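You operate a simulated robot arm through the tools that you are given. There is no shell and no other tool.

You are at the controls of a simulated two-armed robot. One attempt, no reset.

JOB
Switch the holder and programmer on, link the probe and write the clock.
Fine: leave the probe on the meter and both switches on; tariff and address stay.

Only the result counts: the job must be done as asked and must still hold three seconds after the hand-in. Knocking over, shifting, dropping, spilling or breaking anything else fails it.

ROBOT AND FRAMES
Two 7-joint arms with fingered hands on one trunk, on a base that drives. Base frame: it is fixed to the floor where the robot stands at the start and does not move with it; the origin is under the middle of the robot, x ahead of it, y to its left, z up. Units: mm, degrees, N and s.
The left shoulder is at the start at [52, 173, 1143], the right one opposite. With the tool pointing down near the work surface each hand reaches from about 380 to 780 mm from the robot's upright axis, wherever it stands, measured 20 degrees to its own side. Places, roughly: holder switch [2000, -1400, 800]; left clamp [2100, -1400, 900]; medium meter [1750, -500, 750]; mode knob [2100, -1700, 800]; probe [2250, -1750, 750]; programmer switch [2200, -1800, 800]; right clamp [2100, -1600, 900]; write key [2000, -1700, 800]. Payload 3.5 kg a hand.
The TCP of each hand is the grasp point between the finger pads, 25 mm short of the fingertips. In the tool frame z runs along the fingers and y along their closing line. Largest opening 88 mm; the body of the gripper starts 29 mm behind the TCP. The gripper is a hand of 3 fingers: y runs from the thumb to the fingers, the wrist lies at [-13, -97, -162] in the tool frame, and closing takes about 1.5 s.
Orientation is that of the tool frame in the base frame, as [roll, pitch, yaw] about the fixed x, y, z axes, in that order (R = Rz(yaw) Ry(pitch) Rx(roll)). With the fingers straight down and the wrist toward the robot, the tool's x, y and z point along [0, 1, 0], [1, 0, 0] and [0, 0, -1] of the base frame.

CONTROLS
- The arms move only by the tool step_arm. It takes "left_moves", "right_moves" or both (then of equal length, played together; a hand with none holds still); each is a list of rows, each a list of 2 entries, a list of its own where there are three numbers: the turn, a rotation vector about the tool's x, y, z in degrees, then the shift along the tool's x, y, z in mm. In form: [[[ax, ay, az], [x, y, z]], ...]. A call has 1 to 20 rows; each row is the pose to reach, as a shift and turn from the pose commanded when the call began, along the tool's axes at that moment. "left_hand" and "right_hand" are, for a hand that has rows, the finger opening in mm, from 0 to 88, set as the call begins (left out, the last holds). Rows are played at 5 a second. More than 50 mm and 8.6 degrees between two rows, or a gripper value outside its range, and nothing of the call is played. Where a pose cannot be reached the arm comes as near as it can. A force on the tool above 40 N (or 10 N above the force at the start of the call, whichever is more), or a blocked arm, ends the call early, and 0.2 s more pass. The fingers move at their own pace (about 72 mm/s each) and stop on an object; they squeeze with about 22 N. The grip force told is the motor's: it shows also when the fingers shut on nothing. Time passes only in rows, and 0.2 s behind the last, so rows that repeat a pose let the fingers close. The reply holds the time, the measured pose of the TCP, the force on the tool along the base axes, the opening and the grip force, in the units named above and with some noise, with the torque about the TCP (base axes, N m) and any sound that the robot's microphone picked up, and new pictures: "show" is both (left out), scene, wrist or none (wrist: the cameras of the hands that moved).
- Cameras (640 x 400 px; columns grow to the right, rows downward): "scene" is now at [156.7, 9.8, 1373.3]; the picture's right is [0.10, -1.00, -0.01], its down [-0.57, -0.04, -0.82] and it looks along [0.82, 0.09, -0.57] (base axes); focal length 279 px, centre (320, 200). "left" rides on the left gripper at [-58, -85, -100] in its tool frame; the picture's right is [-0.67, -0.35, 0.66], its down [0.69, -0.63, 0.37] and it looks along [0.28, 0.69, 0.66] (tool axes); focal length 261 px, centre (320, 200). "right" rides on the right gripper at [58, -85, -100] in its tool frame; the picture's right is [-0.67, 0.35, -0.66], its down [-0.69, -0.63, 0.37] and it looks along [-0.28, 0.69, 0.66] (tool axes); focal length 261 px, centre (320, 200). There is no depth. A picture from a camera that has moved, and an enlarged one, comes with that camera's place and axes in the base frame and with its lens.
- lift_body(by): slides the trunk up (or, below 0, down) by that many mm; the arms and the scene camera ride with it, the base frame stays. It gives what a move gives, with no picture.
- steer(legs): drives the robot by 1 to 6 legs, each [ahead, left, turn to the left] in mm, mm and degrees, along the robot's own axes; the way and the turn of a leg run together, so that a leg with both is an arc; at most 1500 mm and 180 degrees a leg. The arms and the cameras ride along, it lands a little off, and it stops where it bumps. It gives what a move gives, and a new picture of the scene camera.
- set_fingers(index, middle, thumb_bend, thumb_turn, hand): sets how far each is bent, from 0 (flat) to 1 (curled in); at 0.3 the hand is open as for a grip, at 0.7 the pads meet at the TCP. One left out holds its place. A second passes; each finger stops where it meets its share of the squeeze, and holds until it gets a number again. A gripper value or a shape takes the hand back. It gives what a move gives, with no picture; readings hold the bend of each and the force on the fingers (four entries, about 0 where the hand has none), thumb and palm. thumb_turn goes from beside the hand (0) to across from the fingers (1), as for a grip.
- set_grasp(shape, hand): the hand has 3 fingers and takes this shape, open, in about a second: jaw (thumb against the fingers, like two jaws); tri (thumb and two fingers); tip (a fingertip pinch); poke (one finger out to press); point (the index stretched); flat (the hand flat); cup (the hand cupped); fist (a fist). The gripper value then closes the fingers along that shape, each until it touches; the sizes above hold for jaw. It gives what a move gives, with no picture.
- turn_head(pan, tilt): turns the head with the scene camera to pan (to the left, within 86 degrees either way) and tilt (down, from -29 to 69), counted from straight ahead of the robot. It gives what a move gives, and a new picture of the scene camera.
- zoom(camera, box): a new picture of the part [left, top, right, bottom] of that camera's present view, enlarged. It takes no simulated time.
- sign_off(): hands the job in; it is judged then, once.

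Nothing tells you exact positions but the pictures and the camera data. Unless the task says otherwise, let go and move clear before handing in.

The tools are called by a JSON object that holds its "name" and its "arguments". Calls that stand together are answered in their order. step_arm: Moves the arms, as the interface text tells. Its arguments: {"type":"object","properties":{"left_moves":{"type":"array","items":{"type":"array"}},"left_hand":{"type":"number"},"right_moves":{"type":"array","items":{"type":"array"}},"right_hand":{"type":"number"},"show":{"type":"string","enum":["both","scene","wrist","none"]}},"required":[]} The other tools are called the same way: lift_body (by) slides the trunk up or down; set_grasp (shape, hand) gives the hand a shape; set_fingers (index, middle, thumb_bend, thumb_turn, hand) moves the fingers one by one; steer (legs) drives the base; turn_head (pan, tilt) turns the head that bears the scene camera; zoom (camera, box) takes an enlarged picture of a part of a camera's view; sign_off () hands the job in.

At the start:

```text
time_s: 0.0
left_position: [505.3, 239.3, 1057.8]
left_tcp_rot: [-179.9, 0.1, 90.1]
left_wrist_force: [-0.6, -0.3, 0.1]
left_moment: [-0.01, 0.02, 0.0]
left_opening: 87.5
left_finger_force: 0.1
left_shape: jaw
left_bend: [0.3, 0.3, 0.3, 0.98]
left_finger forces: [0.0, 0.0, 0.1, 0.0, 0.0, 0.0]
right_position: [500.1, -249.7, 1124.0]
right_tcp_rot: [-179.9, 0.0, 90.0]
right_wrist_force: [0.5, -0.6, 0.1]
right_moment: [0.0, 0.02, 0.02]
right_opening: 87.8
right_finger_force: 0.0
right_shape: jaw
right_bend: [0.3, 0.3, 0.3, 0.98]
right_finger forces: [0.0, 0.1, 0.1, 0.1, 0.1, 0.1]
trunk travel left (down, up): [-225.0, 230.0]
robot x, y, heading: [-1.6, 3.7, 0.1]
head pan, tilt: [5.6, 26.6]
```

scene: 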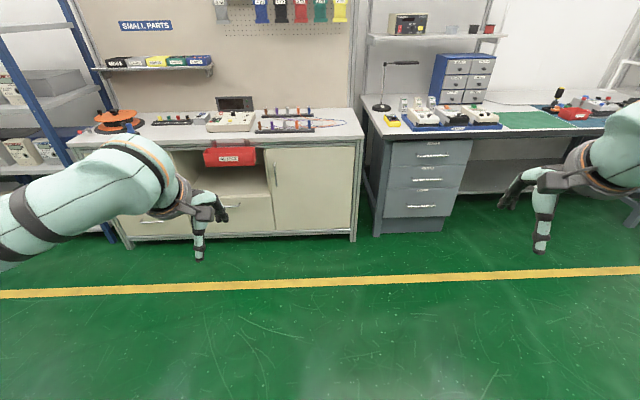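
right: 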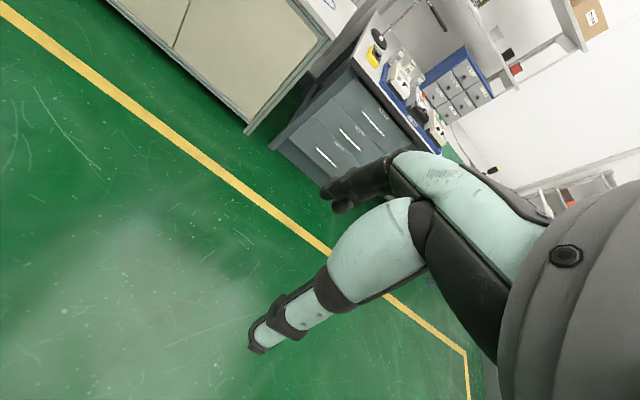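
left: 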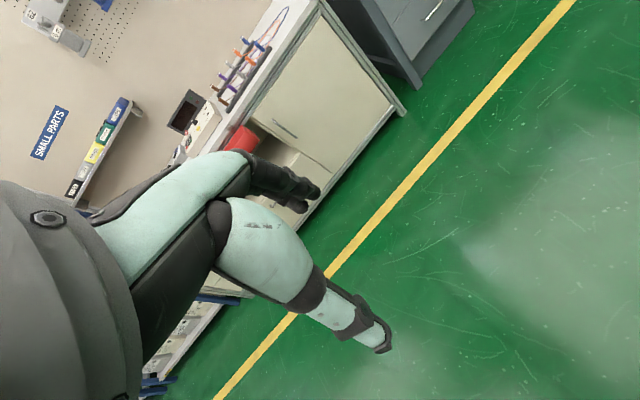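

I see two benches ahead, with the meters on the grey bench and the programmer and holder farther to the right. First I'll turn the head right to look at that area.

{"name": "turn_head", "arguments": {"pan": -35, "tilt": 20}}

```text
time_s: 1.1
left_position: [507.6, 239.7, 1058.4]
left_tcp_rot: [179.9, 0.0, 90.1]
left_wrist_force: [-0.1, 0.2, 0.2]
left_moment: [0.01, 0.02, -0.01]
left_opening: 87.7
left_finger_force: 0.1
left_shape: jaw
left_bend: [0.3, 0.3, 0.3, 0.98]
left_finger forces: [0.0, 0.1, 0.1, 0.0, 0.0, 0.0]
right_position: [500.2, -249.5, 1122.9]
right_tcp_rot: [-179.9, -0.1, 89.9]
right_wrist_force: [-0.6, -0.1, 0.5]
right_moment: [-0.01, -0.01, 0.01]
right_opening: 87.7
right_finger_force: 0.1
right_shape: jaw
right_bend: [0.3, 0.3, 0.3, 0.98]
right_finger forces: [0.1, 0.1, 0.1, 0.0, 0.0, 0.0]
trunk travel left (down, up): [-225.0, 230.0]
robot x, y, heading: [0.3, -1.4, 0.1]
head pan, tilt: [-35.0, 20.0]
camera scene: at [143.4, -52.5, 1385.9], right [-0.57, -0.82, 0.08], down [-0.41, 0.2, -0.89], along [0.71, -0.54, -0.45], focal length 279 px, centre (320, 200)
```

scene: 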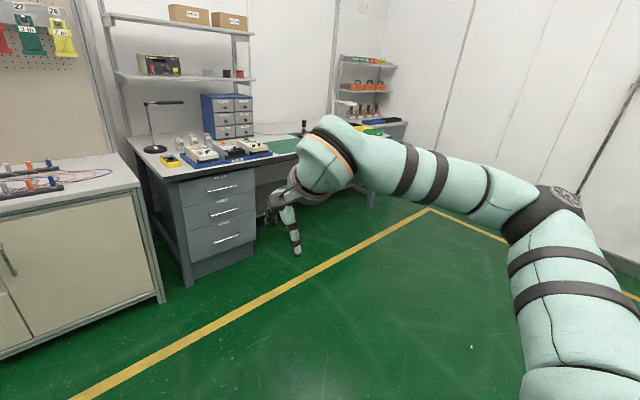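

The right arm is blocking the view, so I'll drive to the right and forward, then look at the programming bench from the front.

{"name": "steer", "arguments": {"legs": [[0, -1300, 0], [700, 0, 0]]}}

{"name": "turn_head", "arguments": {"pan": 0, "tilt": 25}}

```text
time_s: 11.0
left_position: [1193.5, -1080.9, 1059.0]
left_tcp_rot: [-180.0, 0.0, 88.7]
left_wrist_force: [0.2, -0.1, 0.0]
left_moment: [0.0, 0.0, -0.02]
left_opening: 87.7
left_finger_force: 0.0
left_shape: jaw
left_bend: [0.3, 0.3, 0.3, 0.98]
left_finger forces: [0.0, 0.0, 0.0, 0.0, 0.0, 0.1]
right_position: [1176.8, -1568.3, 1123.7]
right_tcp_rot: [-180.0, 0.0, 88.6]
right_wrist_force: [-0.5, 0.2, -0.3]
right_moment: [0.0, 0.03, 0.03]
right_opening: 87.5
right_finger_force: 0.2
right_shape: jaw
right_bend: [0.3, 0.3, 0.3, 0.98]
right_finger forces: [0.1, 0.1, 0.1, 0.0, 0.1, 0.0]
trunk travel left (down, up): [-225.0, 230.0]
robot x, y, heading: [682.0, -1302.9, -1.2]
head pan, tilt: [-35.0, 20.0]
camera scene: at [824.0, -1363.7, 1386.0], right [-0.59, -0.81, 0.08], down [-0.4, 0.21, -0.89], along [0.7, -0.56, -0.45], focal length 279 px, centre (320, 200)
```

scene: 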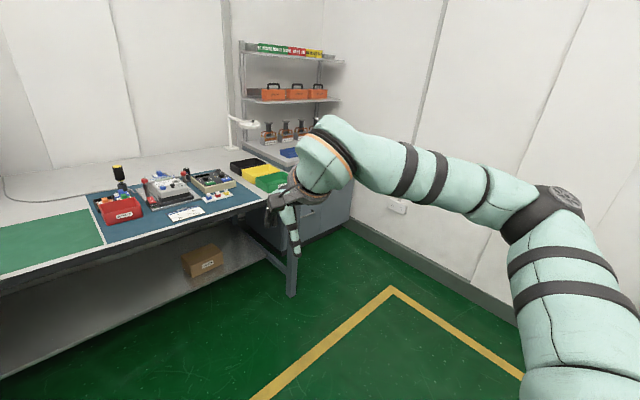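

```text
time_s: 12.0
left_position: [1193.0, -1080.0, 1058.3]
left_tcp_rot: [180.0, 0.0, 88.8]
left_wrist_force: [-0.3, -0.9, -1.0]
left_moment: [0.0, 0.0, 0.03]
left_opening: 87.4
left_finger_force: 0.1
left_shape: jaw
left_bend: [0.3, 0.3, 0.3, 0.98]
left_finger forces: [0.0, 0.0, 0.0, 0.0, 0.1, 0.1]
right_position: [1177.9, -1569.6, 1122.9]
right_tcp_rot: [179.9, 0.0, 88.7]
right_wrist_force: [-0.6, 0.6, 0.1]
right_moment: [0.02, 0.02, -0.02]
right_opening: 87.5
right_finger_force: 0.0
right_shape: jaw
right_bend: [0.3, 0.3, 0.3, 0.98]
right_finger forces: [0.1, 0.0, 0.0, 0.1, 0.1, 0.1]
trunk travel left (down, up): [-225.0, 230.0]
robot x, y, heading: [678.6, -1306.0, -1.3]
head pan, tilt: [0.0, 25.0]
camera scene: at [840.0, -1310.8, 1375.7], right [-0.02, -1.0, 0.0], down [-0.54, 0.01, -0.84], along [0.84, -0.02, -0.55], focal length 279 px, centre (320, 200)
```

scene: 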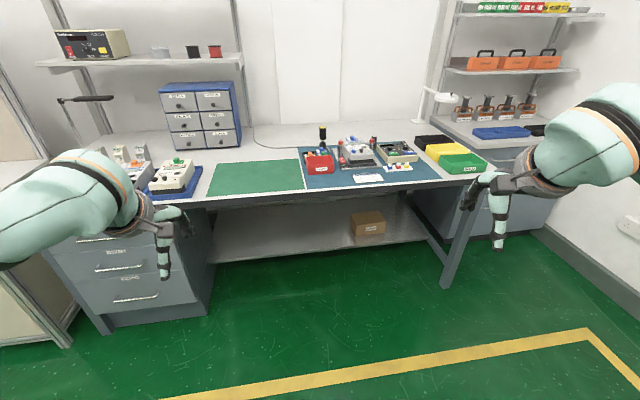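

{"name": "zoom", "arguments": {"camera": "scene", "box": [280, 110, 480, 210]}}

{"name": "zoom", "arguments": {"camera": "scene", "box": [80, 110, 280, 235]}}

```text
3.20 times, centred on (380, 160) of scene
camera zoom: at [840.0, -1310.8, 1375.7], right [-0.02, -1.0, 0.0], down [-0.54, 0.01, -0.84], along [0.84, -0.02, -0.55], focal length 894 px, centre (128, 328)
```

zoom: 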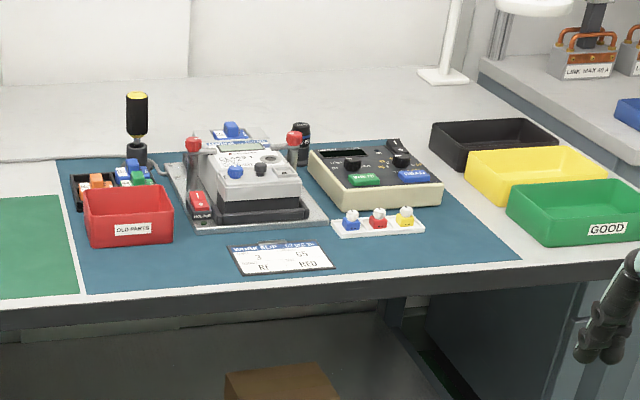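

```text
3.20 times, centred on (180, 172) of scene
camera zoom: at [840.0, -1310.8, 1375.7], right [-0.02, -1.0, 0.0], down [-0.54, 0.01, -0.84], along [0.84, -0.02, -0.55], focal length 894 px, centre (768, 288)
```

zoom: 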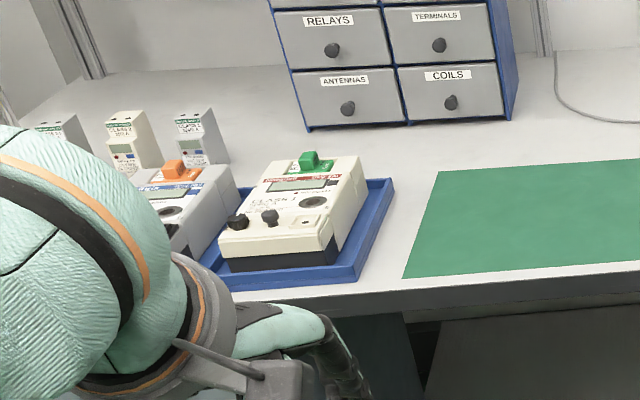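

The holder seems to have a meter in it already, and the programmer sits to its right. I'll move in closer to study the layout.

{"name": "steer", "arguments": {"legs": [[0, -330, 1.3], [600, 0, 0]]}}

{"name": "turn_head", "arguments": {"pan": 0, "tilt": 40}}

{"name": "zoom", "arguments": {"camera": "scene", "box": [200, 60, 440, 210]}}

```text
time_s: 17.2
left_position: [1782.1, -1398.1, 1060.1]
left_tcp_rot: [-180.0, 0.1, 90.6]
left_wrist_force: [-0.6, 0.3, -0.8]
left_moment: [0.0, -0.01, 0.02]
left_opening: 87.5
left_finger_force: 0.1
left_shape: jaw
left_bend: [0.3, 0.3, 0.3, 0.98]
left_finger forces: [0.0, 0.1, 0.0, 0.1, 0.0, 0.1]
right_position: [1782.1, -1887.9, 1122.6]
right_tcp_rot: [180.0, 0.0, 90.6]
right_wrist_force: [0.0, 0.3, 0.2]
right_moment: [0.02, 0.06, -0.01]
right_opening: 87.7
right_finger_force: 0.0
right_shape: jaw
right_bend: [0.3, 0.3, 0.3, 0.98]
right_finger forces: [0.0, 0.0, 0.0, 0.0, 0.1, 0.1]
trunk travel left (down, up): [-225.0, 230.0]
robot x, y, heading: [1277.9, -1642.2, 0.7]
head pan, tilt: [0.0, 25.0]
camera scene: at [1436.7, -1639.3, 1375.7], right [0.01, -1.0, 0.0], down [-0.55, -0.01, -0.84], along [0.84, 0.01, -0.55], focal length 279 px, centre (320, 200)
```

scene: 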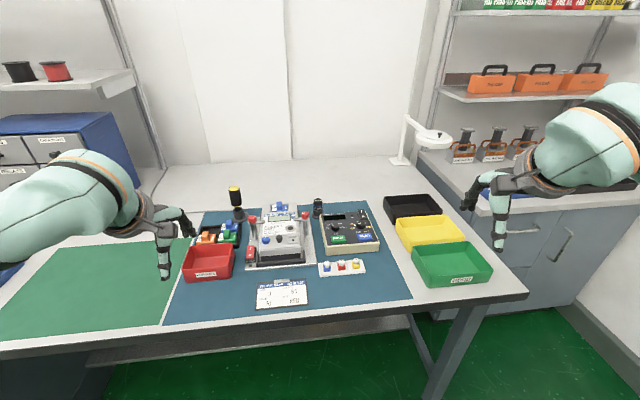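

```text
time_s: 18.0
left_position: [1783.3, -1398.1, 1057.7]
left_tcp_rot: [180.0, 0.0, 90.6]
left_wrist_force: [-0.3, 1.4, -0.3]
left_moment: [-0.04, -0.01, -0.01]
left_opening: 87.5
left_finger_force: 0.1
left_shape: jaw
left_bend: [0.3, 0.3, 0.3, 0.98]
left_finger forces: [0.0, 0.0, 0.0, 0.0, 0.0, 0.0]
right_position: [1782.6, -1886.6, 1123.7]
right_tcp_rot: [-180.0, -0.1, 90.6]
right_wrist_force: [-0.8, -0.9, -0.8]
right_moment: [0.01, -0.03, -0.01]
right_opening: 87.7
right_finger_force: 0.0
right_shape: jaw
right_bend: [0.3, 0.3, 0.3, 0.98]
right_finger forces: [0.1, 0.0, 0.1, 0.0, 0.0, 0.1]
trunk travel left (down, up): [-225.0, 230.0]
robot x, y, heading: [1277.4, -1641.8, 0.3]
head pan, tilt: [0.0, 40.0]
camera scene: at [1427.0, -1639.4, 1353.6], right [0.01, -1.0, 0.0], down [-0.74, -0.01, -0.67], along [0.67, 0.01, -0.74], focal length 279 px, centre (320, 200)
```

scene: 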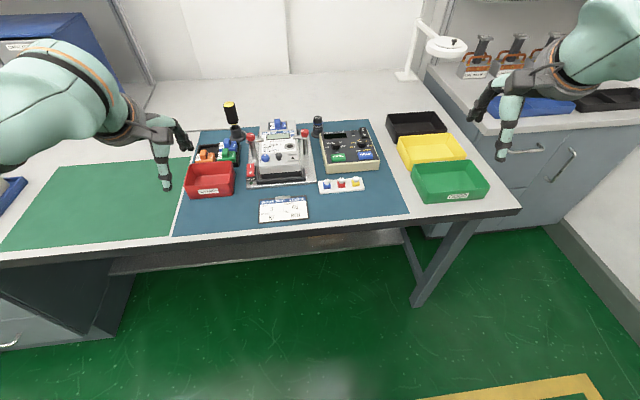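

```text
2.67 times, centred on (320, 135) of scene
camera zoom: at [1427.0, -1639.4, 1353.6], right [0.01, -1.0, 0.0], down [-0.74, -0.01, -0.67], along [0.67, 0.01, -0.74], focal length 745 px, centre (320, 373)
```

zoom: 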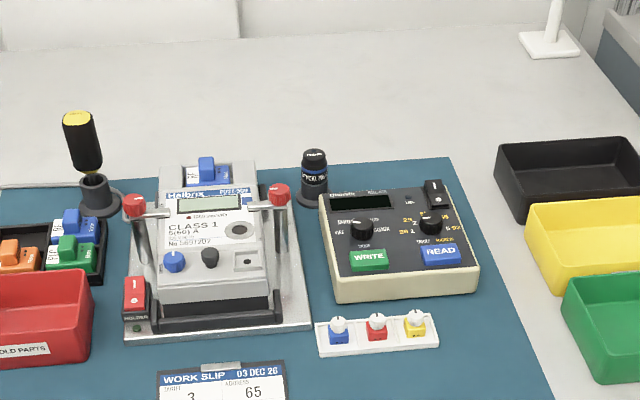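

{"name": "zoom", "arguments": {"camera": "scene", "box": [310, 110, 390, 160]}}

{"name": "zoom", "arguments": {"camera": "scene", "box": [240, 110, 320, 190]}}

{"name": "zoom", "arguments": {"camera": "scene", "box": [240, 185, 330, 235]}}

```text
8.00 times, centred on (350, 135) of scene
camera zoom: at [1427.0, -1639.4, 1353.6], right [0.01, -1.0, 0.0], down [-0.74, -0.01, -0.67], along [0.67, 0.01, -0.74], focal length 2234 px, centre (80, 720)
```

zoom: 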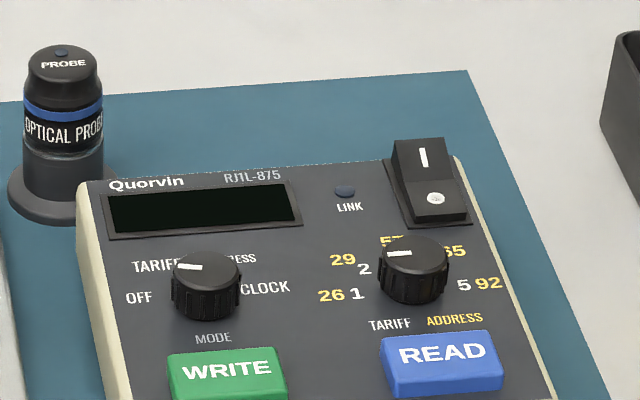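

```text
5.00 times, centred on (280, 150) of scene
camera zoom: at [1427.0, -1639.4, 1353.6], right [0.01, -1.0, 0.0], down [-0.74, -0.01, -0.67], along [0.67, 0.01, -0.74], focal length 1396 px, centre (520, 450)
```

zoom: 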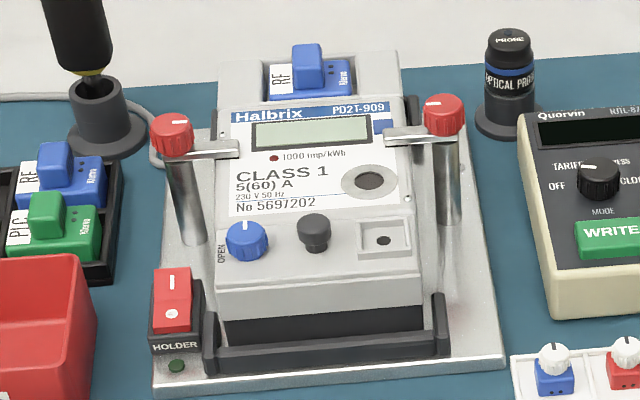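

```text
7.11 times, centred on (285, 210) of scene
camera zoom: at [1427.0, -1639.4, 1353.6], right [0.01, -1.0, 0.0], down [-0.74, -0.01, -0.67], along [0.67, 0.01, -0.74], focal length 1986 px, centre (569, 129)
```

zoom: 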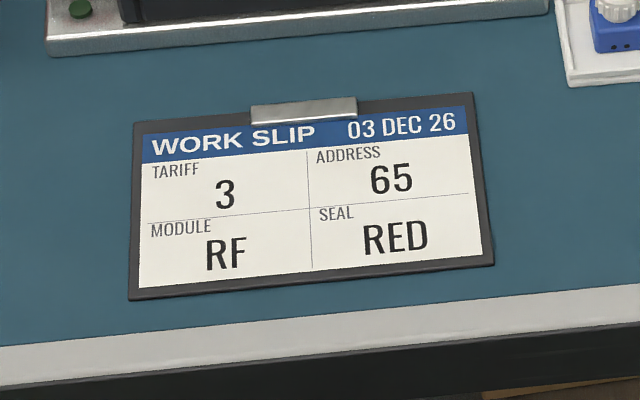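

The meter is clamped in the holder and the probe stands upright behind it, between holder and programmer. The mode knob is at OFF, and the WRITE key and both rockers ("I" at the far end) are in view. Before driving closer I'll look straight down at the base for clearance.

{"name": "turn_head", "arguments": {"pan": 0, "tilt": 69}}

```text
time_s: 18.9
left_position: [1784.3, -1398.5, 1058.7]
left_tcp_rot: [179.9, 0.0, 90.6]
left_wrist_force: [-0.3, -0.7, 1.1]
left_moment: [0.01, -0.01, 0.02]
left_opening: 87.7
left_finger_force: 0.0
left_shape: jaw
left_bend: [0.3, 0.3, 0.3, 0.98]
left_finger forces: [0.1, 0.1, 0.0, 0.0, 0.0, 0.0]
right_position: [1782.1, -1887.2, 1123.5]
right_tcp_rot: [-180.0, 0.0, 90.6]
right_wrist_force: [0.1, -0.1, 0.3]
right_moment: [0.0, -0.01, -0.01]
right_opening: 87.5
right_finger_force: 0.1
right_shape: jaw
right_bend: [0.3, 0.3, 0.3, 0.98]
right_finger forces: [0.0, 0.0, 0.0, 0.0, 0.1, 0.1]
trunk travel left (down, up): [-225.0, 230.0]
robot x, y, heading: [1280.1, -1641.6, 0.7]
head pan, tilt: [0.0, 68.8]
camera scene: at [1393.0, -1639.7, 1321.9], right [0.01, -1.0, 0.0], down [-0.97, -0.01, -0.23], along [0.23, 0.0, -0.97], focal length 279 px, centre (320, 200)
```

scene: 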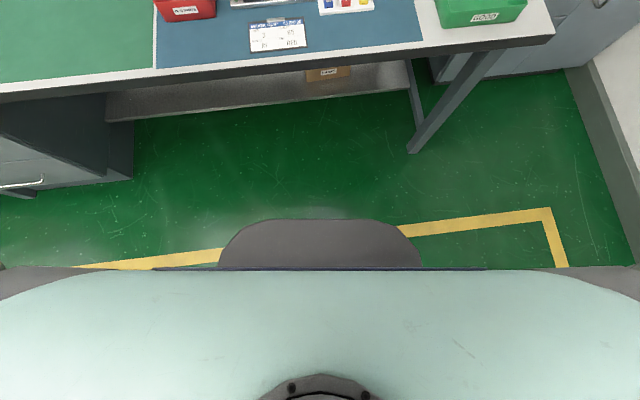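

The base front is about 290 mm ahead of the axis, and the space under the bench front is open. I'll go to about x=1520, y=-1500.

{"name": "steer", "arguments": {"legs": [[0, 140, -0.6], [240, 0, 0]]}}

{"name": "turn_head", "arguments": {"pan": -10, "tilt": 45}}

{"name": "zoom", "arguments": {"camera": "scene", "box": [220, 60, 460, 210]}}

```text
time_s: 21.6
left_position: [2025.1, -1260.8, 1059.0]
left_tcp_rot: [-179.9, -0.1, 90.2]
left_wrist_force: [0.7, 1.1, 0.3]
left_moment: [-0.03, 0.02, -0.01]
left_opening: 87.6
left_finger_force: 0.0
left_shape: jaw
left_bend: [0.3, 0.3, 0.3, 0.98]
left_finger forces: [0.0, 0.0, 0.0, 0.0, 0.0, 0.1]
right_position: [2020.7, -1748.4, 1123.0]
right_tcp_rot: [-180.0, 0.1, 90.1]
right_wrist_force: [0.1, 0.0, -0.3]
right_moment: [-0.02, -0.01, 0.06]
right_opening: 87.7
right_finger_force: 0.1
right_shape: jaw
right_bend: [0.3, 0.3, 0.3, 0.98]
right_finger forces: [0.1, 0.0, 0.0, 0.0, 0.1, 0.0]
trunk travel left (down, up): [-225.0, 230.0]
robot x, y, heading: [1519.9, -1499.2, 0.1]
head pan, tilt: [0.0, 68.8]
camera scene: at [1632.6, -1499.0, 1322.0], right [0.0, -1.0, 0.0], down [-0.97, 0.0, -0.23], along [0.23, 0.0, -0.97], focal length 279 px, centre (320, 200)
```

scene: 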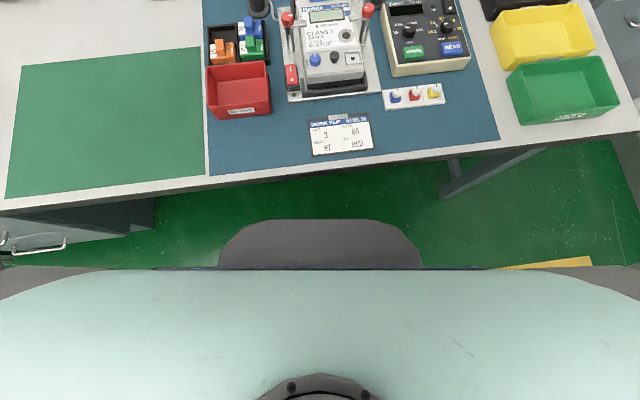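

```text
time_s: 22.5
left_position: [2025.7, -1259.5, 1059.4]
left_tcp_rot: [180.0, 0.0, 90.1]
left_wrist_force: [-0.9, 0.7, 1.4]
left_moment: [0.02, -0.02, 0.0]
left_opening: 87.6
left_finger_force: 0.1
left_shape: jaw
left_bend: [0.3, 0.3, 0.3, 0.98]
left_finger forces: [0.1, 0.1, 0.1, 0.1, 0.1, 0.0]
right_position: [2019.5, -1748.1, 1123.6]
right_tcp_rot: [179.9, -0.1, 90.2]
right_wrist_force: [0.6, 0.2, 0.0]
right_moment: [-0.01, 0.0, -0.03]
right_opening: 87.7
right_finger_force: 0.0
right_shape: jaw
right_bend: [0.3, 0.3, 0.3, 0.98]
right_finger forces: [0.0, 0.0, 0.1, 0.1, 0.1, 0.0]
trunk travel left (down, up): [-225.0, 230.0]
robot x, y, heading: [1522.1, -1496.9, 0.1]
head pan, tilt: [-10.0, 45.0]
camera scene: at [1660.9, -1513.1, 1347.0], right [-0.17, -0.99, 0.02], down [-0.79, 0.12, -0.6], along [0.59, -0.12, -0.8], focal length 279 px, centre (320, 200)
```

scene: 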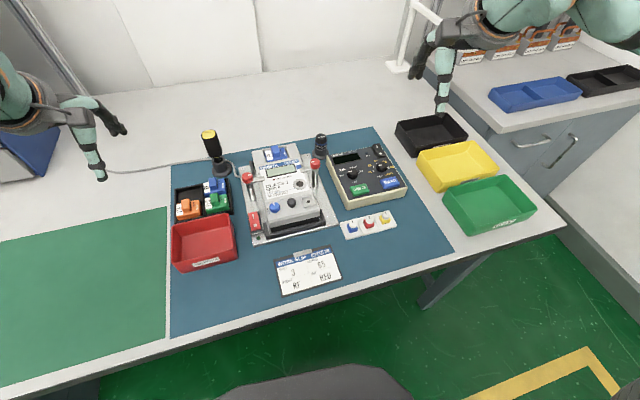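

```text
2.67 times, centred on (340, 135) of scene
camera zoom: at [1660.9, -1513.1, 1347.0], right [-0.17, -0.99, 0.02], down [-0.79, 0.12, -0.6], along [0.59, -0.12, -0.8], focal length 745 px, centre (267, 373)
```

zoom: 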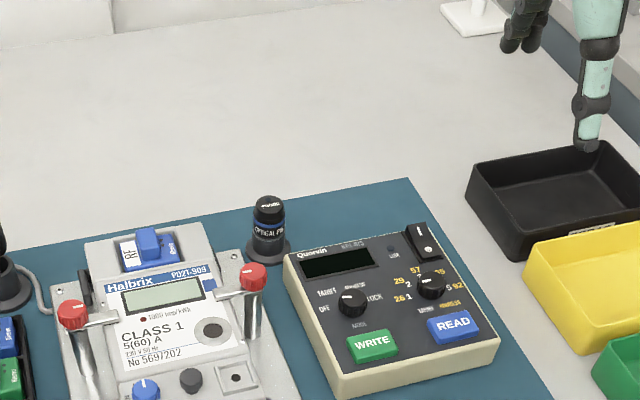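

From here the right hand can reach the programmer and the probe, and the left hand can reach the holder switch. I'll shape the right hand to poke and bring it over the programmer to see it up close.

{"name": "set_grasp", "arguments": {"hand": "right", "shape": "poke"}}

{"name": "step_arm", "arguments": {"right_moves": [[[0, 0, 0], [2, 20, 30]], [[0, 0, 0], [4, 40, 60]], [[0, 0, 0], [6, 60, 90]], [[0, 0, 0], [8, 80, 110]]]}}

```text
time_s: 23.4
left_position: [2025.6, -1258.6, 1058.5]
left_tcp_rot: [-179.9, 0.0, 90.2]
left_wrist_force: [-0.5, 0.2, 0.1]
left_moment: [0.0, -0.03, 0.04]
left_opening: 87.5
left_finger_force: 0.1
left_shape: jaw
left_bend: [0.3, 0.3, 0.3, 0.98]
left_finger forces: [0.0, 0.0, 0.0, 0.1, 0.0, 0.1]
right_position: [2020.8, -1747.9, 1122.7]
right_tcp_rot: [-180.0, 0.1, 90.1]
right_wrist_force: [0.5, 1.1, -0.5]
right_moment: [0.02, -0.01, 0.0]
right_opening: 0.1
right_finger_force: 0.1
right_shape: poke
right_bend: [0.7, 0.7, 1.0, 1.0]
right_finger forces: [0.0, 0.1, 0.1, 0.0, 0.0, 0.0]
trunk travel left (down, up): [-225.0, 230.0]
robot x, y, heading: [1521.4, -1497.5, 0.3]
head pan, tilt: [-10.0, 45.0]
```

```text
time_s: 24.4
left_position: [2025.9, -1259.8, 1058.7]
left_tcp_rot: [-179.9, 0.0, 90.2]
left_wrist_force: [0.2, 0.0, -0.3]
left_moment: [-0.01, -0.01, 0.0]
left_opening: 87.8
left_finger_force: 0.0
left_shape: jaw
left_bend: [0.3, 0.3, 0.3, 0.98]
left_finger forces: [0.0, 0.0, 0.1, 0.1, 0.0, 0.0]
right_position: [2102.7, -1740.7, 1012.3]
right_tcp_rot: [180.0, 0.0, 90.1]
right_wrist_force: [0.5, 0.3, -0.3]
right_moment: [-0.04, -0.03, -0.01]
right_opening: 0.3
right_finger_force: 0.1
right_shape: poke
right_bend: [0.7, 0.7, 1.0, 1.0]
right_finger forces: [0.1, 0.0, 0.0, 0.0, 0.0, 0.2]
trunk travel left (down, up): [-225.0, 230.0]
robot x, y, heading: [1522.8, -1502.3, 0.2]
head pan, tilt: [-10.0, 45.0]
camera scene: at [1662.2, -1513.0, 1346.9], right [-0.17, -0.99, 0.02], down [-0.79, 0.12, -0.6], along [0.59, -0.12, -0.8], focal length 279 px, centre (320, 200)
camera right: at [2014.9, -1682.9, 1113.0], right [0.35, -0.67, 0.66], down [-0.63, -0.69, -0.37], along [0.69, -0.28, -0.66], focal length 261 px, centre (320, 200)
```

scene: 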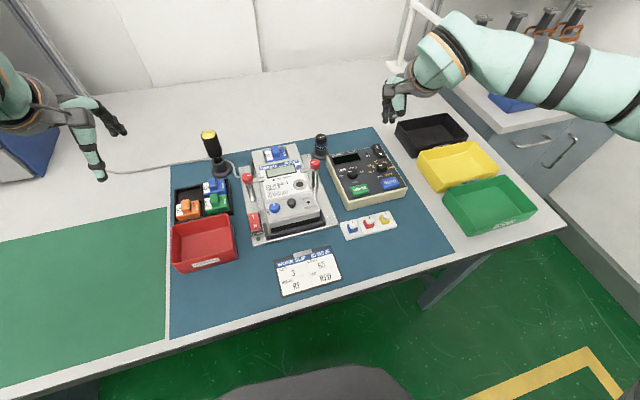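
right: 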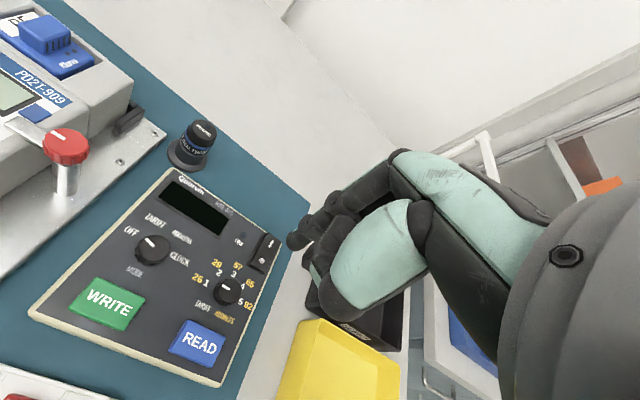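

{"name": "zoom", "arguments": {"camera": "right", "box": [220, 150, 420, 350]}}

{"name": "zoom", "arguments": {"camera": "scene", "box": [320, 50, 440, 210]}}

{"name": "zoom", "arguments": {"camera": "right", "box": [20, 120, 300, 380]}}

```text
2.00 times, centred on (320, 250) of right
camera zoom: at [2014.9, -1682.9, 1113.0], right [0.35, -0.67, 0.66], down [-0.63, -0.69, -0.37], along [0.69, -0.28, -0.66], focal length 521 px, centre (320, 100)
```

zoom: 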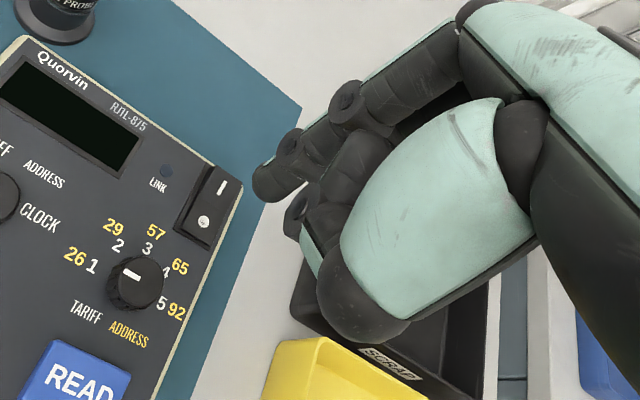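

```text
2.50 times, centred on (380, 130) of scene
camera zoom: at [1662.2, -1513.0, 1346.9], right [-0.17, -0.99, 0.02], down [-0.79, 0.12, -0.6], along [0.59, -0.12, -0.8], focal length 698 px, centre (170, 375)
```

zoom: 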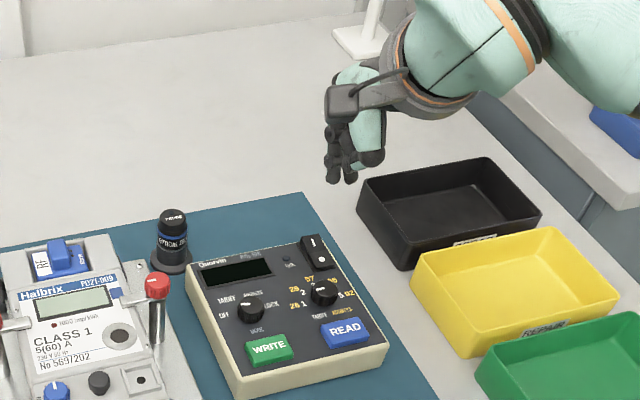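

```text
1.54 times, centred on (160, 250) of right
camera zoom: at [2014.9, -1682.9, 1113.0], right [0.35, -0.67, 0.66], down [-0.63, -0.69, -0.37], along [0.69, -0.28, -0.66], focal length 401 px, centre (566, 123)
```

zoom: 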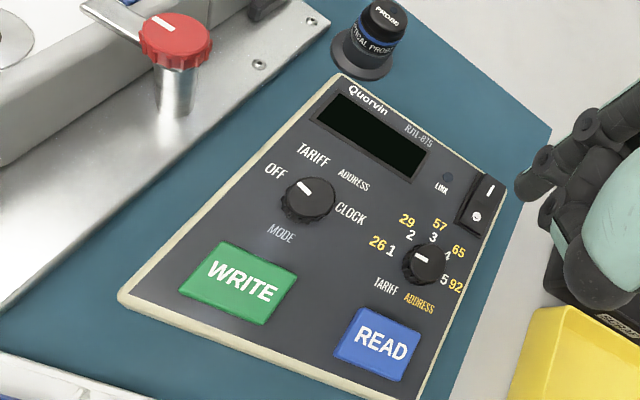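

The wrist camera gives a clear view of the programmer panel, and triangulating puts the "I" end of its switch near [2173, -1765, 856]. I'll curl the middle finger so only one fingertip presses, then check the shape.

{"name": "set_fingers", "arguments": {"hand": "right", "index": 0.65, "middle": 1.0, "thumb_bend": 1.0, "thumb_turn": 0.0}}

{"name": "zoom", "arguments": {"camera": "right", "box": [220, 150, 420, 350]}}

{"name": "zoom", "arguments": {"camera": "scene", "box": [340, 40, 440, 140]}}

```text
time_s: 25.4
left_position: [2026.3, -1259.3, 1059.3]
left_tcp_rot: [180.0, 0.1, 90.1]
left_wrist_force: [-0.2, -0.3, 0.1]
left_moment: [-0.01, 0.0, 0.03]
left_opening: 87.6
left_finger_force: 0.2
left_shape: jaw
left_bend: [0.3, 0.3, 0.3, 0.98]
left_finger forces: [0.0, 0.1, 0.1, 0.0, 0.0, 0.1]
right_position: [2099.5, -1740.7, 1012.9]
right_tcp_rot: [-179.9, 0.1, 90.2]
right_wrist_force: [0.3, 0.3, -0.1]
right_moment: [0.01, 0.01, 0.01]
right_opening: 47.6
right_finger_force: 0.1
right_shape: fingers
right_bend: [0.65, 1.0, 1.0, 0.0]
right_finger forces: [0.0, 0.1, 0.0, 0.0, 0.0, 0.0]
trunk travel left (down, up): [-225.0, 230.0]
robot x, y, heading: [1521.2, -1499.9, 0.3]
head pan, tilt: [-10.0, 45.0]
```

```text
2.00 times, centred on (320, 250) of right
camera zoom: at [2013.9, -1682.9, 1113.7], right [0.35, -0.67, 0.66], down [-0.63, -0.69, -0.37], along [0.69, -0.28, -0.66], focal length 521 px, centre (320, 100)
```

zoom: 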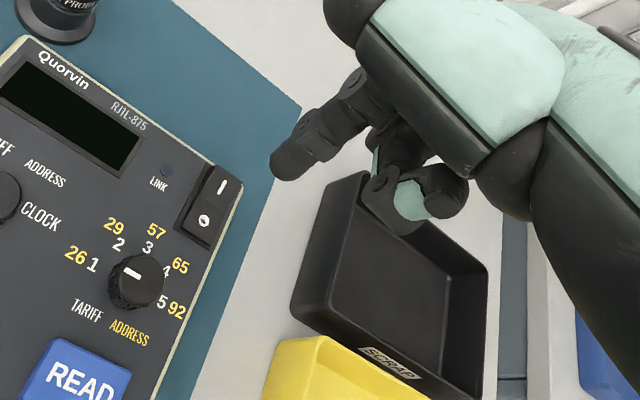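

```text
4.00 times, centred on (390, 90) of scene
camera zoom: at [1661.3, -1513.1, 1347.0], right [-0.17, -0.99, 0.02], down [-0.79, 0.12, -0.6], along [0.59, -0.12, -0.8], focal length 1117 px, centre (40, 640)
```

zoom: 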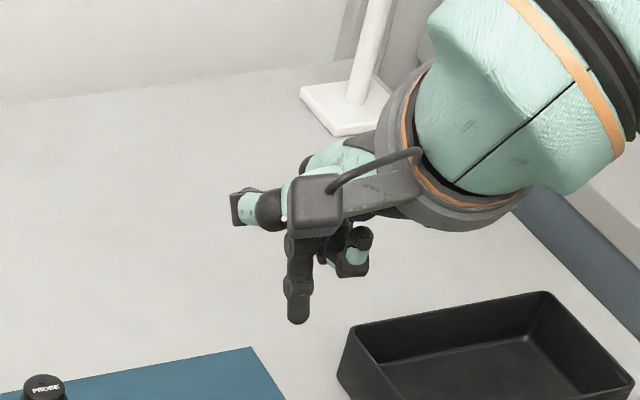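

The single index fingertip is about 11 mm left of the TCP and 18 mm below it. I'll bring it to hover about 25 mm above the "I" end of the programmer switch.

{"name": "step_arm", "arguments": {"right_moves": [[[0, 0, 0], [-18, 36, 20]], [[0, 0, 0], [-35, 72, 50]], [[0, 0, 0], [-35, 74, 90]], [[0, 0, 0], [-35, 74, 112]]]}}

{"name": "zoom", "arguments": {"camera": "right", "box": [200, 150, 360, 310]}}

{"name": "zoom", "arguments": {"camera": "scene", "box": [330, 100, 430, 200]}}

```text
time_s: 26.4
left_position: [2025.9, -1259.2, 1058.8]
left_tcp_rot: [-180.0, 0.0, 90.1]
left_wrist_force: [-1.0, -0.1, 0.3]
left_moment: [-0.02, -0.03, -0.01]
left_opening: 87.5
left_finger_force: 0.0
left_shape: jaw
left_bend: [0.3, 0.3, 0.3, 0.98]
left_finger forces: [0.0, 0.0, 0.0, 0.0, 0.0, 0.1]
right_position: [2174.7, -1774.6, 899.2]
right_tcp_rot: [180.0, -0.1, 90.2]
right_wrist_force: [-0.4, 0.0, -0.3]
right_moment: [0.0, -0.03, -0.04]
right_opening: 47.3
right_finger_force: 0.1
right_shape: fingers
right_bend: [0.65, 1.0, 1.0, 0.0]
right_finger forces: [0.0, 0.1, 0.0, 0.0, 0.0, 0.1]
trunk travel left (down, up): [-225.0, 230.0]
robot x, y, heading: [1523.1, -1496.7, 0.2]
head pan, tilt: [-10.0, 45.0]
camera scene: at [1661.7, -1513.1, 1347.0], right [-0.17, -0.99, 0.02], down [-0.79, 0.12, -0.6], along [0.59, -0.12, -0.8], focal length 279 px, centre (320, 200)
camera right: at [2088.1, -1716.2, 1000.1], right [0.35, -0.67, 0.66], down [-0.63, -0.69, -0.37], along [0.7, -0.28, -0.66], focal length 261 px, centre (320, 200)
```

scene: 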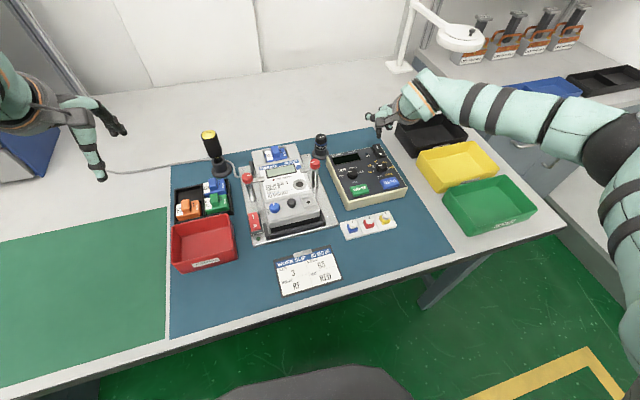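
right: 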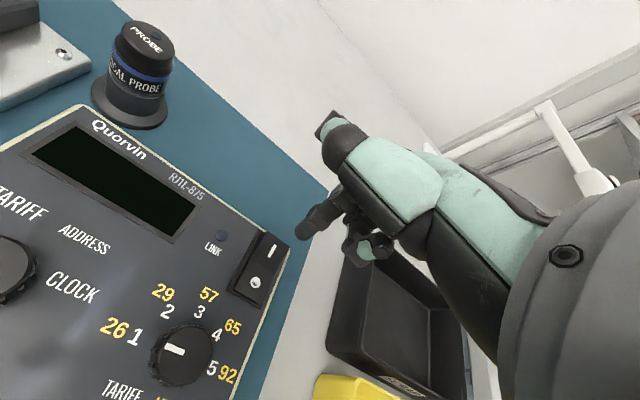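

```text
2.50 times, centred on (280, 230) of right
camera zoom: at [2088.1, -1716.2, 1000.1], right [0.35, -0.67, 0.66], down [-0.63, -0.69, -0.37], along [0.7, -0.28, -0.66], focal length 652 px, centre (420, 125)
```

zoom: 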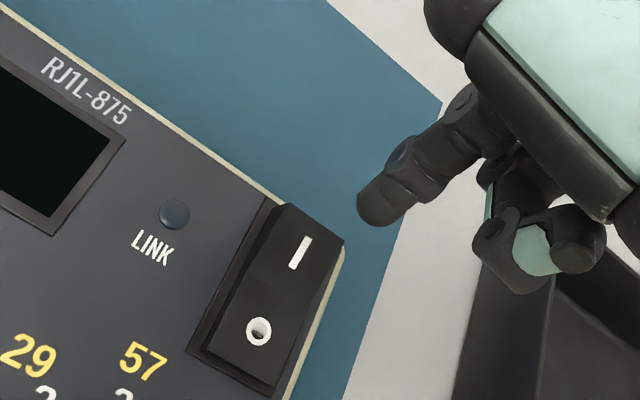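

```text
4.00 times, centred on (380, 150) of scene
camera zoom: at [1661.7, -1513.1, 1347.0], right [-0.17, -0.99, 0.02], down [-0.79, 0.12, -0.6], along [0.59, -0.12, -0.8], focal length 1117 px, centre (80, 400)
```

zoom: 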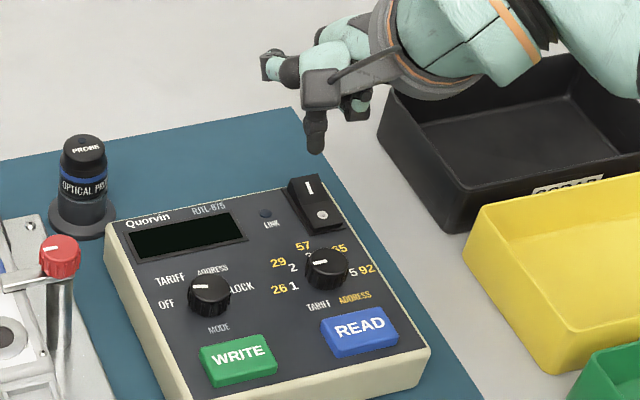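

The fingertip is directly above the "I" end. I'll press down gently now and watch the force and any sound.

{"name": "step_arm", "arguments": {"right_moves": [[[0, 0, 0], [0, 2, 12]], [[0, 0, 0], [0, 2, 18]], [[0, 0, 0], [0, 2, 22]], [[0, 0, 0], [0, 2, 25]], [[0, 0, 0], [0, 2, 28]]]}}

{"name": "zoom", "arguments": {"camera": "right", "box": [200, 150, 360, 310]}}

{"name": "zoom", "arguments": {"camera": "scene", "box": [330, 100, 430, 200]}}

```text
time_s: 27.6
left_position: [2025.0, -1260.1, 1057.8]
left_tcp_rot: [180.0, 0.1, 90.1]
left_wrist_force: [1.0, 0.7, 0.5]
left_moment: [0.02, 0.02, -0.05]
left_opening: 87.7
left_finger_force: 0.1
left_shape: jaw
left_bend: [0.3, 0.3, 0.3, 0.98]
left_finger forces: [0.0, 0.0, 0.1, 0.0, 0.0, 0.0]
right_position: [2177.5, -1775.1, 873.3]
right_tcp_rot: [180.0, 0.0, 90.2]
right_wrist_force: [-1.0, -0.5, -0.4]
right_moment: [0.0, 0.0, 0.0]
right_opening: 47.6
right_finger_force: 0.0
right_shape: fingers
right_bend: [0.65, 1.0, 1.0, 0.0]
right_finger forces: [0.0, 0.0, 0.0, 0.0, 0.0, 0.1]
trunk travel left (down, up): [-225.0, 230.0]
robot x, y, heading: [1519.9, -1501.1, -0.2]
head pan, tilt: [-10.0, 45.0]
heard: click
camera scene: at [1661.3, -1513.2, 1347.0], right [-0.17, -0.99, 0.02], down [-0.79, 0.12, -0.6], along [0.59, -0.12, -0.8], focal length 279 px, centre (320, 200)
camera right: at [2090.5, -1716.9, 973.4], right [0.35, -0.67, 0.66], down [-0.63, -0.69, -0.37], along [0.69, -0.28, -0.66], focal length 261 px, centre (320, 200)
```

scene: 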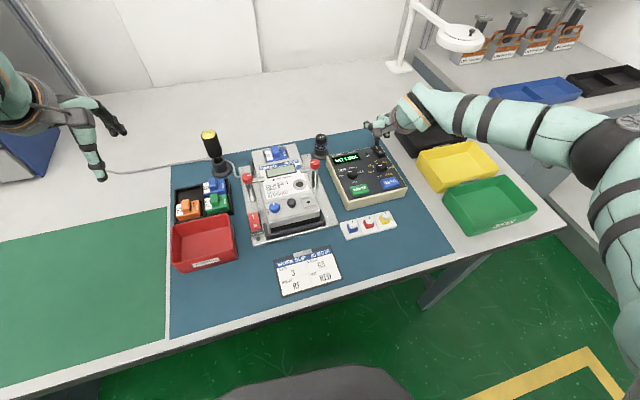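
right: 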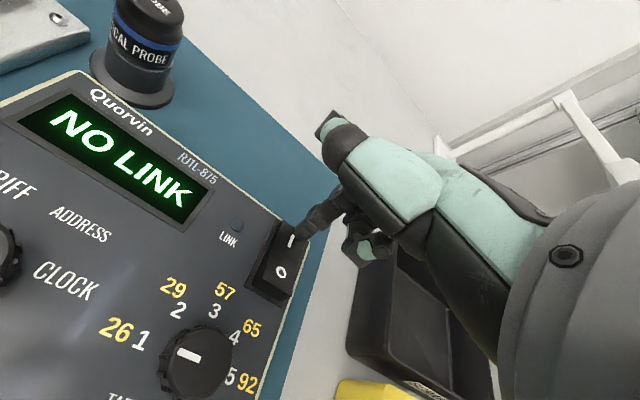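

```text
2.50 times, centred on (280, 230) of right
camera zoom: at [2090.5, -1716.9, 973.4], right [0.35, -0.67, 0.66], down [-0.63, -0.69, -0.37], along [0.69, -0.28, -0.66], focal length 652 px, centre (420, 125)
```

zoom: 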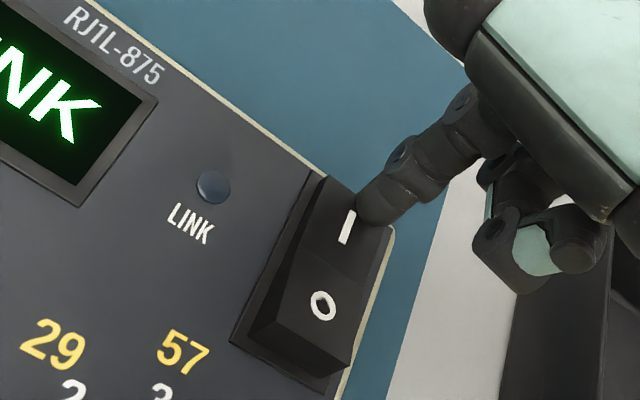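

```text
4.00 times, centred on (380, 150) of scene
camera zoom: at [1661.3, -1513.2, 1347.0], right [-0.17, -0.99, 0.02], down [-0.79, 0.12, -0.6], along [0.59, -0.12, -0.8], focal length 1117 px, centre (80, 400)
```

zoom: 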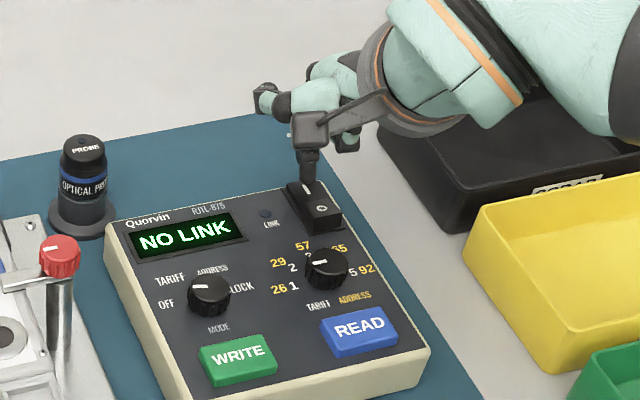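

The switch clicked and the display reads NO LINK, so the programmer is on. I'll lift the right hand clear and bring the left hand, shaped the same way, toward the holder switch to look at it.

{"name": "step_arm", "arguments": {"right_moves": [[[0, 0, 0], [0, 0, -40]], [[0, 0, 0], [-10, 0, -80]], [[0, 0, 0], [-30, 0, -110]]], "show": "none"}}

{"name": "set_fingers", "arguments": {"hand": "left", "index": 0.65, "middle": 1.0, "thumb_bend": 1.0, "thumb_turn": 1.0}}

{"name": "step_arm", "arguments": {"left_moves": [[[-6, 0, 0], [-35, -15, 20]], [[-12, 0, 0], [-70, -25, 40]], [[-18, 0, 0], [-105, -35, 60]], [[-24, 0, 0], [-130, -40, 80]], [[-30, 0, 0], [-150, -45, 90]]]}}

```text
time_s: 28.4
left_position: [2025.3, -1260.1, 1059.8]
left_tcp_rot: [-179.9, 0.0, 90.1]
left_wrist_force: [0.0, 0.8, 0.5]
left_moment: [0.0, 0.0, 0.02]
left_opening: 87.8
left_finger_force: 0.1
left_shape: jaw
left_bend: [0.3, 0.3, 0.3, 0.98]
left_finger forces: [0.0, 0.0, 0.0, 0.0, 0.0, 0.0]
right_position: [2175.9, -1807.8, 982.6]
right_tcp_rot: [-180.0, 0.0, 90.0]
right_wrist_force: [-0.2, 0.8, -0.6]
right_moment: [-0.01, 0.03, 0.0]
right_opening: 47.4
right_finger_force: 0.0
right_shape: fingers
right_bend: [0.65, 1.0, 1.0, 0.0]
right_finger forces: [0.0, 0.1, 0.0, 0.1, 0.0, 0.0]
trunk travel left (down, up): [-225.0, 230.0]
robot x, y, heading: [1518.5, -1500.9, 0.3]
head pan, tilt: [-10.0, 45.0]
```

```text
time_s: 29.4
left_position: [2026.0, -1259.7, 1059.7]
left_tcp_rot: [-179.9, 0.0, 90.2]
left_wrist_force: [0.0, -0.2, -0.3]
left_moment: [0.0, -0.02, 0.02]
left_opening: 3.8
left_finger_force: 0.1
left_shape: fingers
left_bend: [0.55, 1.0, 0.88, 1.0]
left_finger forces: [0.1, 0.0, 0.0, 0.1, 0.0, 0.1]
right_position: [2176.0, -1806.9, 980.2]
right_tcp_rot: [-180.0, 0.0, 90.3]
right_wrist_force: [-0.4, 0.5, 0.1]
right_moment: [0.02, 0.0, -0.02]
right_opening: 47.3
right_finger_force: 0.1
right_shape: fingers
right_bend: [0.65, 1.0, 1.0, 0.0]
right_finger forces: [0.0, 0.0, 0.0, 0.0, 0.1, 0.0]
trunk travel left (down, up): [-225.0, 230.0]
robot x, y, heading: [1517.5, -1499.9, 0.3]
head pan, tilt: [-10.0, 45.0]
```

```text
time_s: 30.6
left_position: [1979.0, -1411.8, 969.2]
left_tcp_rot: [149.9, 0.0, 90.2]
left_wrist_force: [0.3, -0.7, 0.3]
left_moment: [-0.03, 0.02, 0.01]
left_opening: 4.4
left_finger_force: 0.1
left_shape: fingers
left_bend: [0.54, 1.0, 0.89, 1.0]
left_finger forces: [0.1, 0.0, 0.0, 0.1, 0.0, 0.0]
right_position: [2177.2, -1807.1, 982.5]
right_tcp_rot: [-180.0, 0.0, 90.2]
right_wrist_force: [-0.1, 0.4, 0.2]
right_moment: [-0.03, 0.03, -0.03]
right_opening: 47.4
right_finger_force: 0.0
right_shape: fingers
right_bend: [0.65, 1.0, 1.0, 0.0]
right_finger forces: [0.1, 0.1, 0.1, 0.0, 0.1, 0.1]
trunk travel left (down, up): [-225.0, 230.0]
robot x, y, heading: [1519.7, -1500.2, 0.2]
head pan, tilt: [-10.0, 45.0]
camera scene: at [1661.1, -1513.6, 1347.1], right [-0.17, -0.99, 0.02], down [-0.79, 0.12, -0.6], along [0.59, -0.12, -0.8], focal length 279 px, centre (320, 200)
camera left: at [1856.9, -1471.3, 1012.5], right [0.03, -0.67, -0.74], down [-0.36, 0.68, -0.63], along [0.93, 0.29, -0.22], focal length 261 px, centre (320, 200)
```

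scene: 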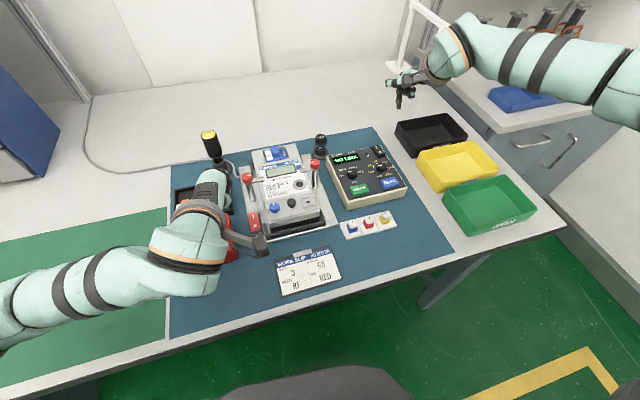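
left: 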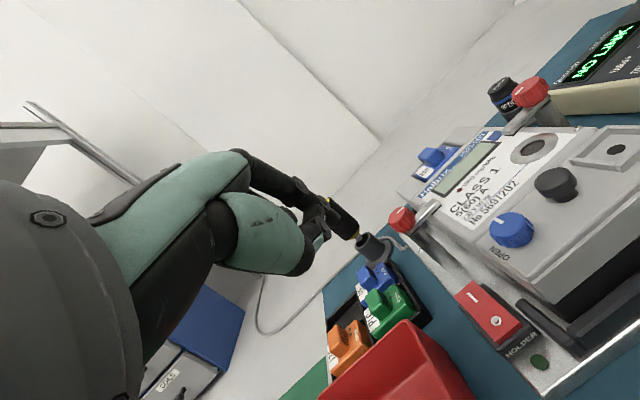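

{"name": "zoom", "arguments": {"camera": "scene", "box": [220, 150, 320, 250]}}

{"name": "zoom", "arguments": {"camera": "left", "box": [380, 200, 580, 400]}}

{"name": "set_fingers", "arguments": {"hand": "left", "index": 0.65, "middle": 1.0, "thumb_bend": 0.6, "thumb_turn": 0.0}}

{"name": "zoom", "arguments": {"camera": "left", "box": [220, 120, 420, 320]}}

```text
4.00 times, centred on (270, 200) of scene
camera zoom: at [1661.1, -1513.6, 1347.1], right [-0.17, -0.99, 0.02], down [-0.79, 0.12, -0.6], along [0.59, -0.12, -0.8], focal length 1117 px, centre (520, 200)
```

zoom: 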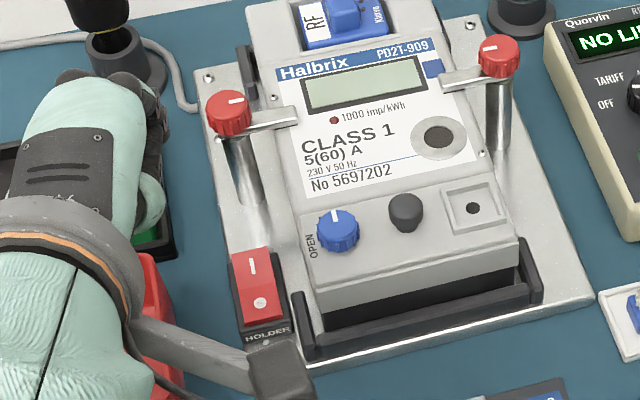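

```text
2.00 times, centred on (480, 300) of left
camera zoom: at [1856.9, -1471.3, 1012.5], right [0.03, -0.67, -0.74], down [-0.36, 0.68, -0.63], along [0.93, 0.29, -0.22], focal length 521 px, centre (0, 0)
```

zoom: 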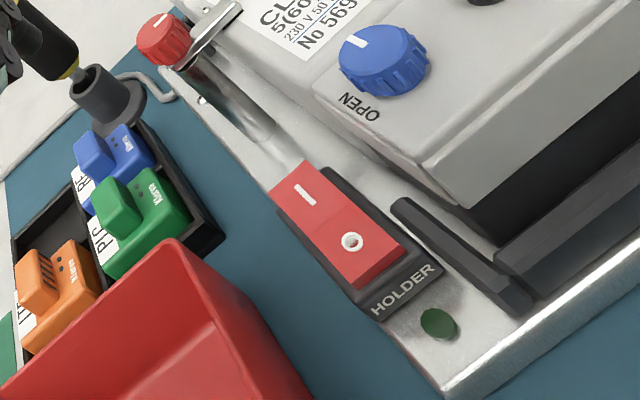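

```text
time_s: 31.6
left_position: [1980.7, -1411.1, 968.6]
left_tcp_rot: [149.9, 0.0, 90.2]
left_wrist_force: [0.3, 0.4, -1.1]
left_moment: [-0.03, 0.0, 0.02]
left_opening: 81.6
left_finger_force: 0.0
left_shape: fingers
left_bend: [0.65, 1.0, 0.6, 0.0]
left_finger forces: [0.0, 0.1, 0.1, 0.1, 0.1, 0.0]
right_position: [2177.0, -1806.2, 981.5]
right_tcp_rot: [-180.0, 0.0, 90.2]
right_wrist_force: [0.5, 0.6, 0.0]
right_moment: [0.02, -0.01, -0.01]
right_opening: 47.6
right_finger_force: 0.1
right_shape: fingers
right_bend: [0.65, 1.0, 1.0, 0.0]
right_finger forces: [0.0, 0.0, 0.0, 0.0, 0.1, 0.0]
trunk travel left (down, up): [-225.0, 230.0]
robot x, y, heading: [1520.4, -1503.6, 0.1]
head pan, tilt: [-10.0, 45.0]
```

```text
2.00 times, centred on (320, 220) of left
camera zoom: at [1857.4, -1470.8, 1012.5], right [0.03, -0.67, -0.74], down [-0.36, 0.68, -0.63], along [0.93, 0.29, -0.23], focal length 521 px, centre (320, 160)
```

zoom: 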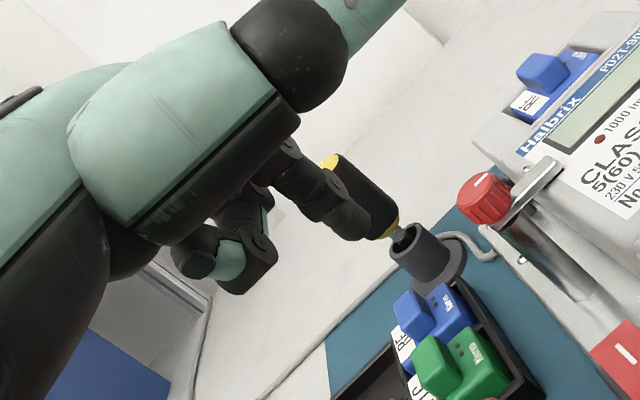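

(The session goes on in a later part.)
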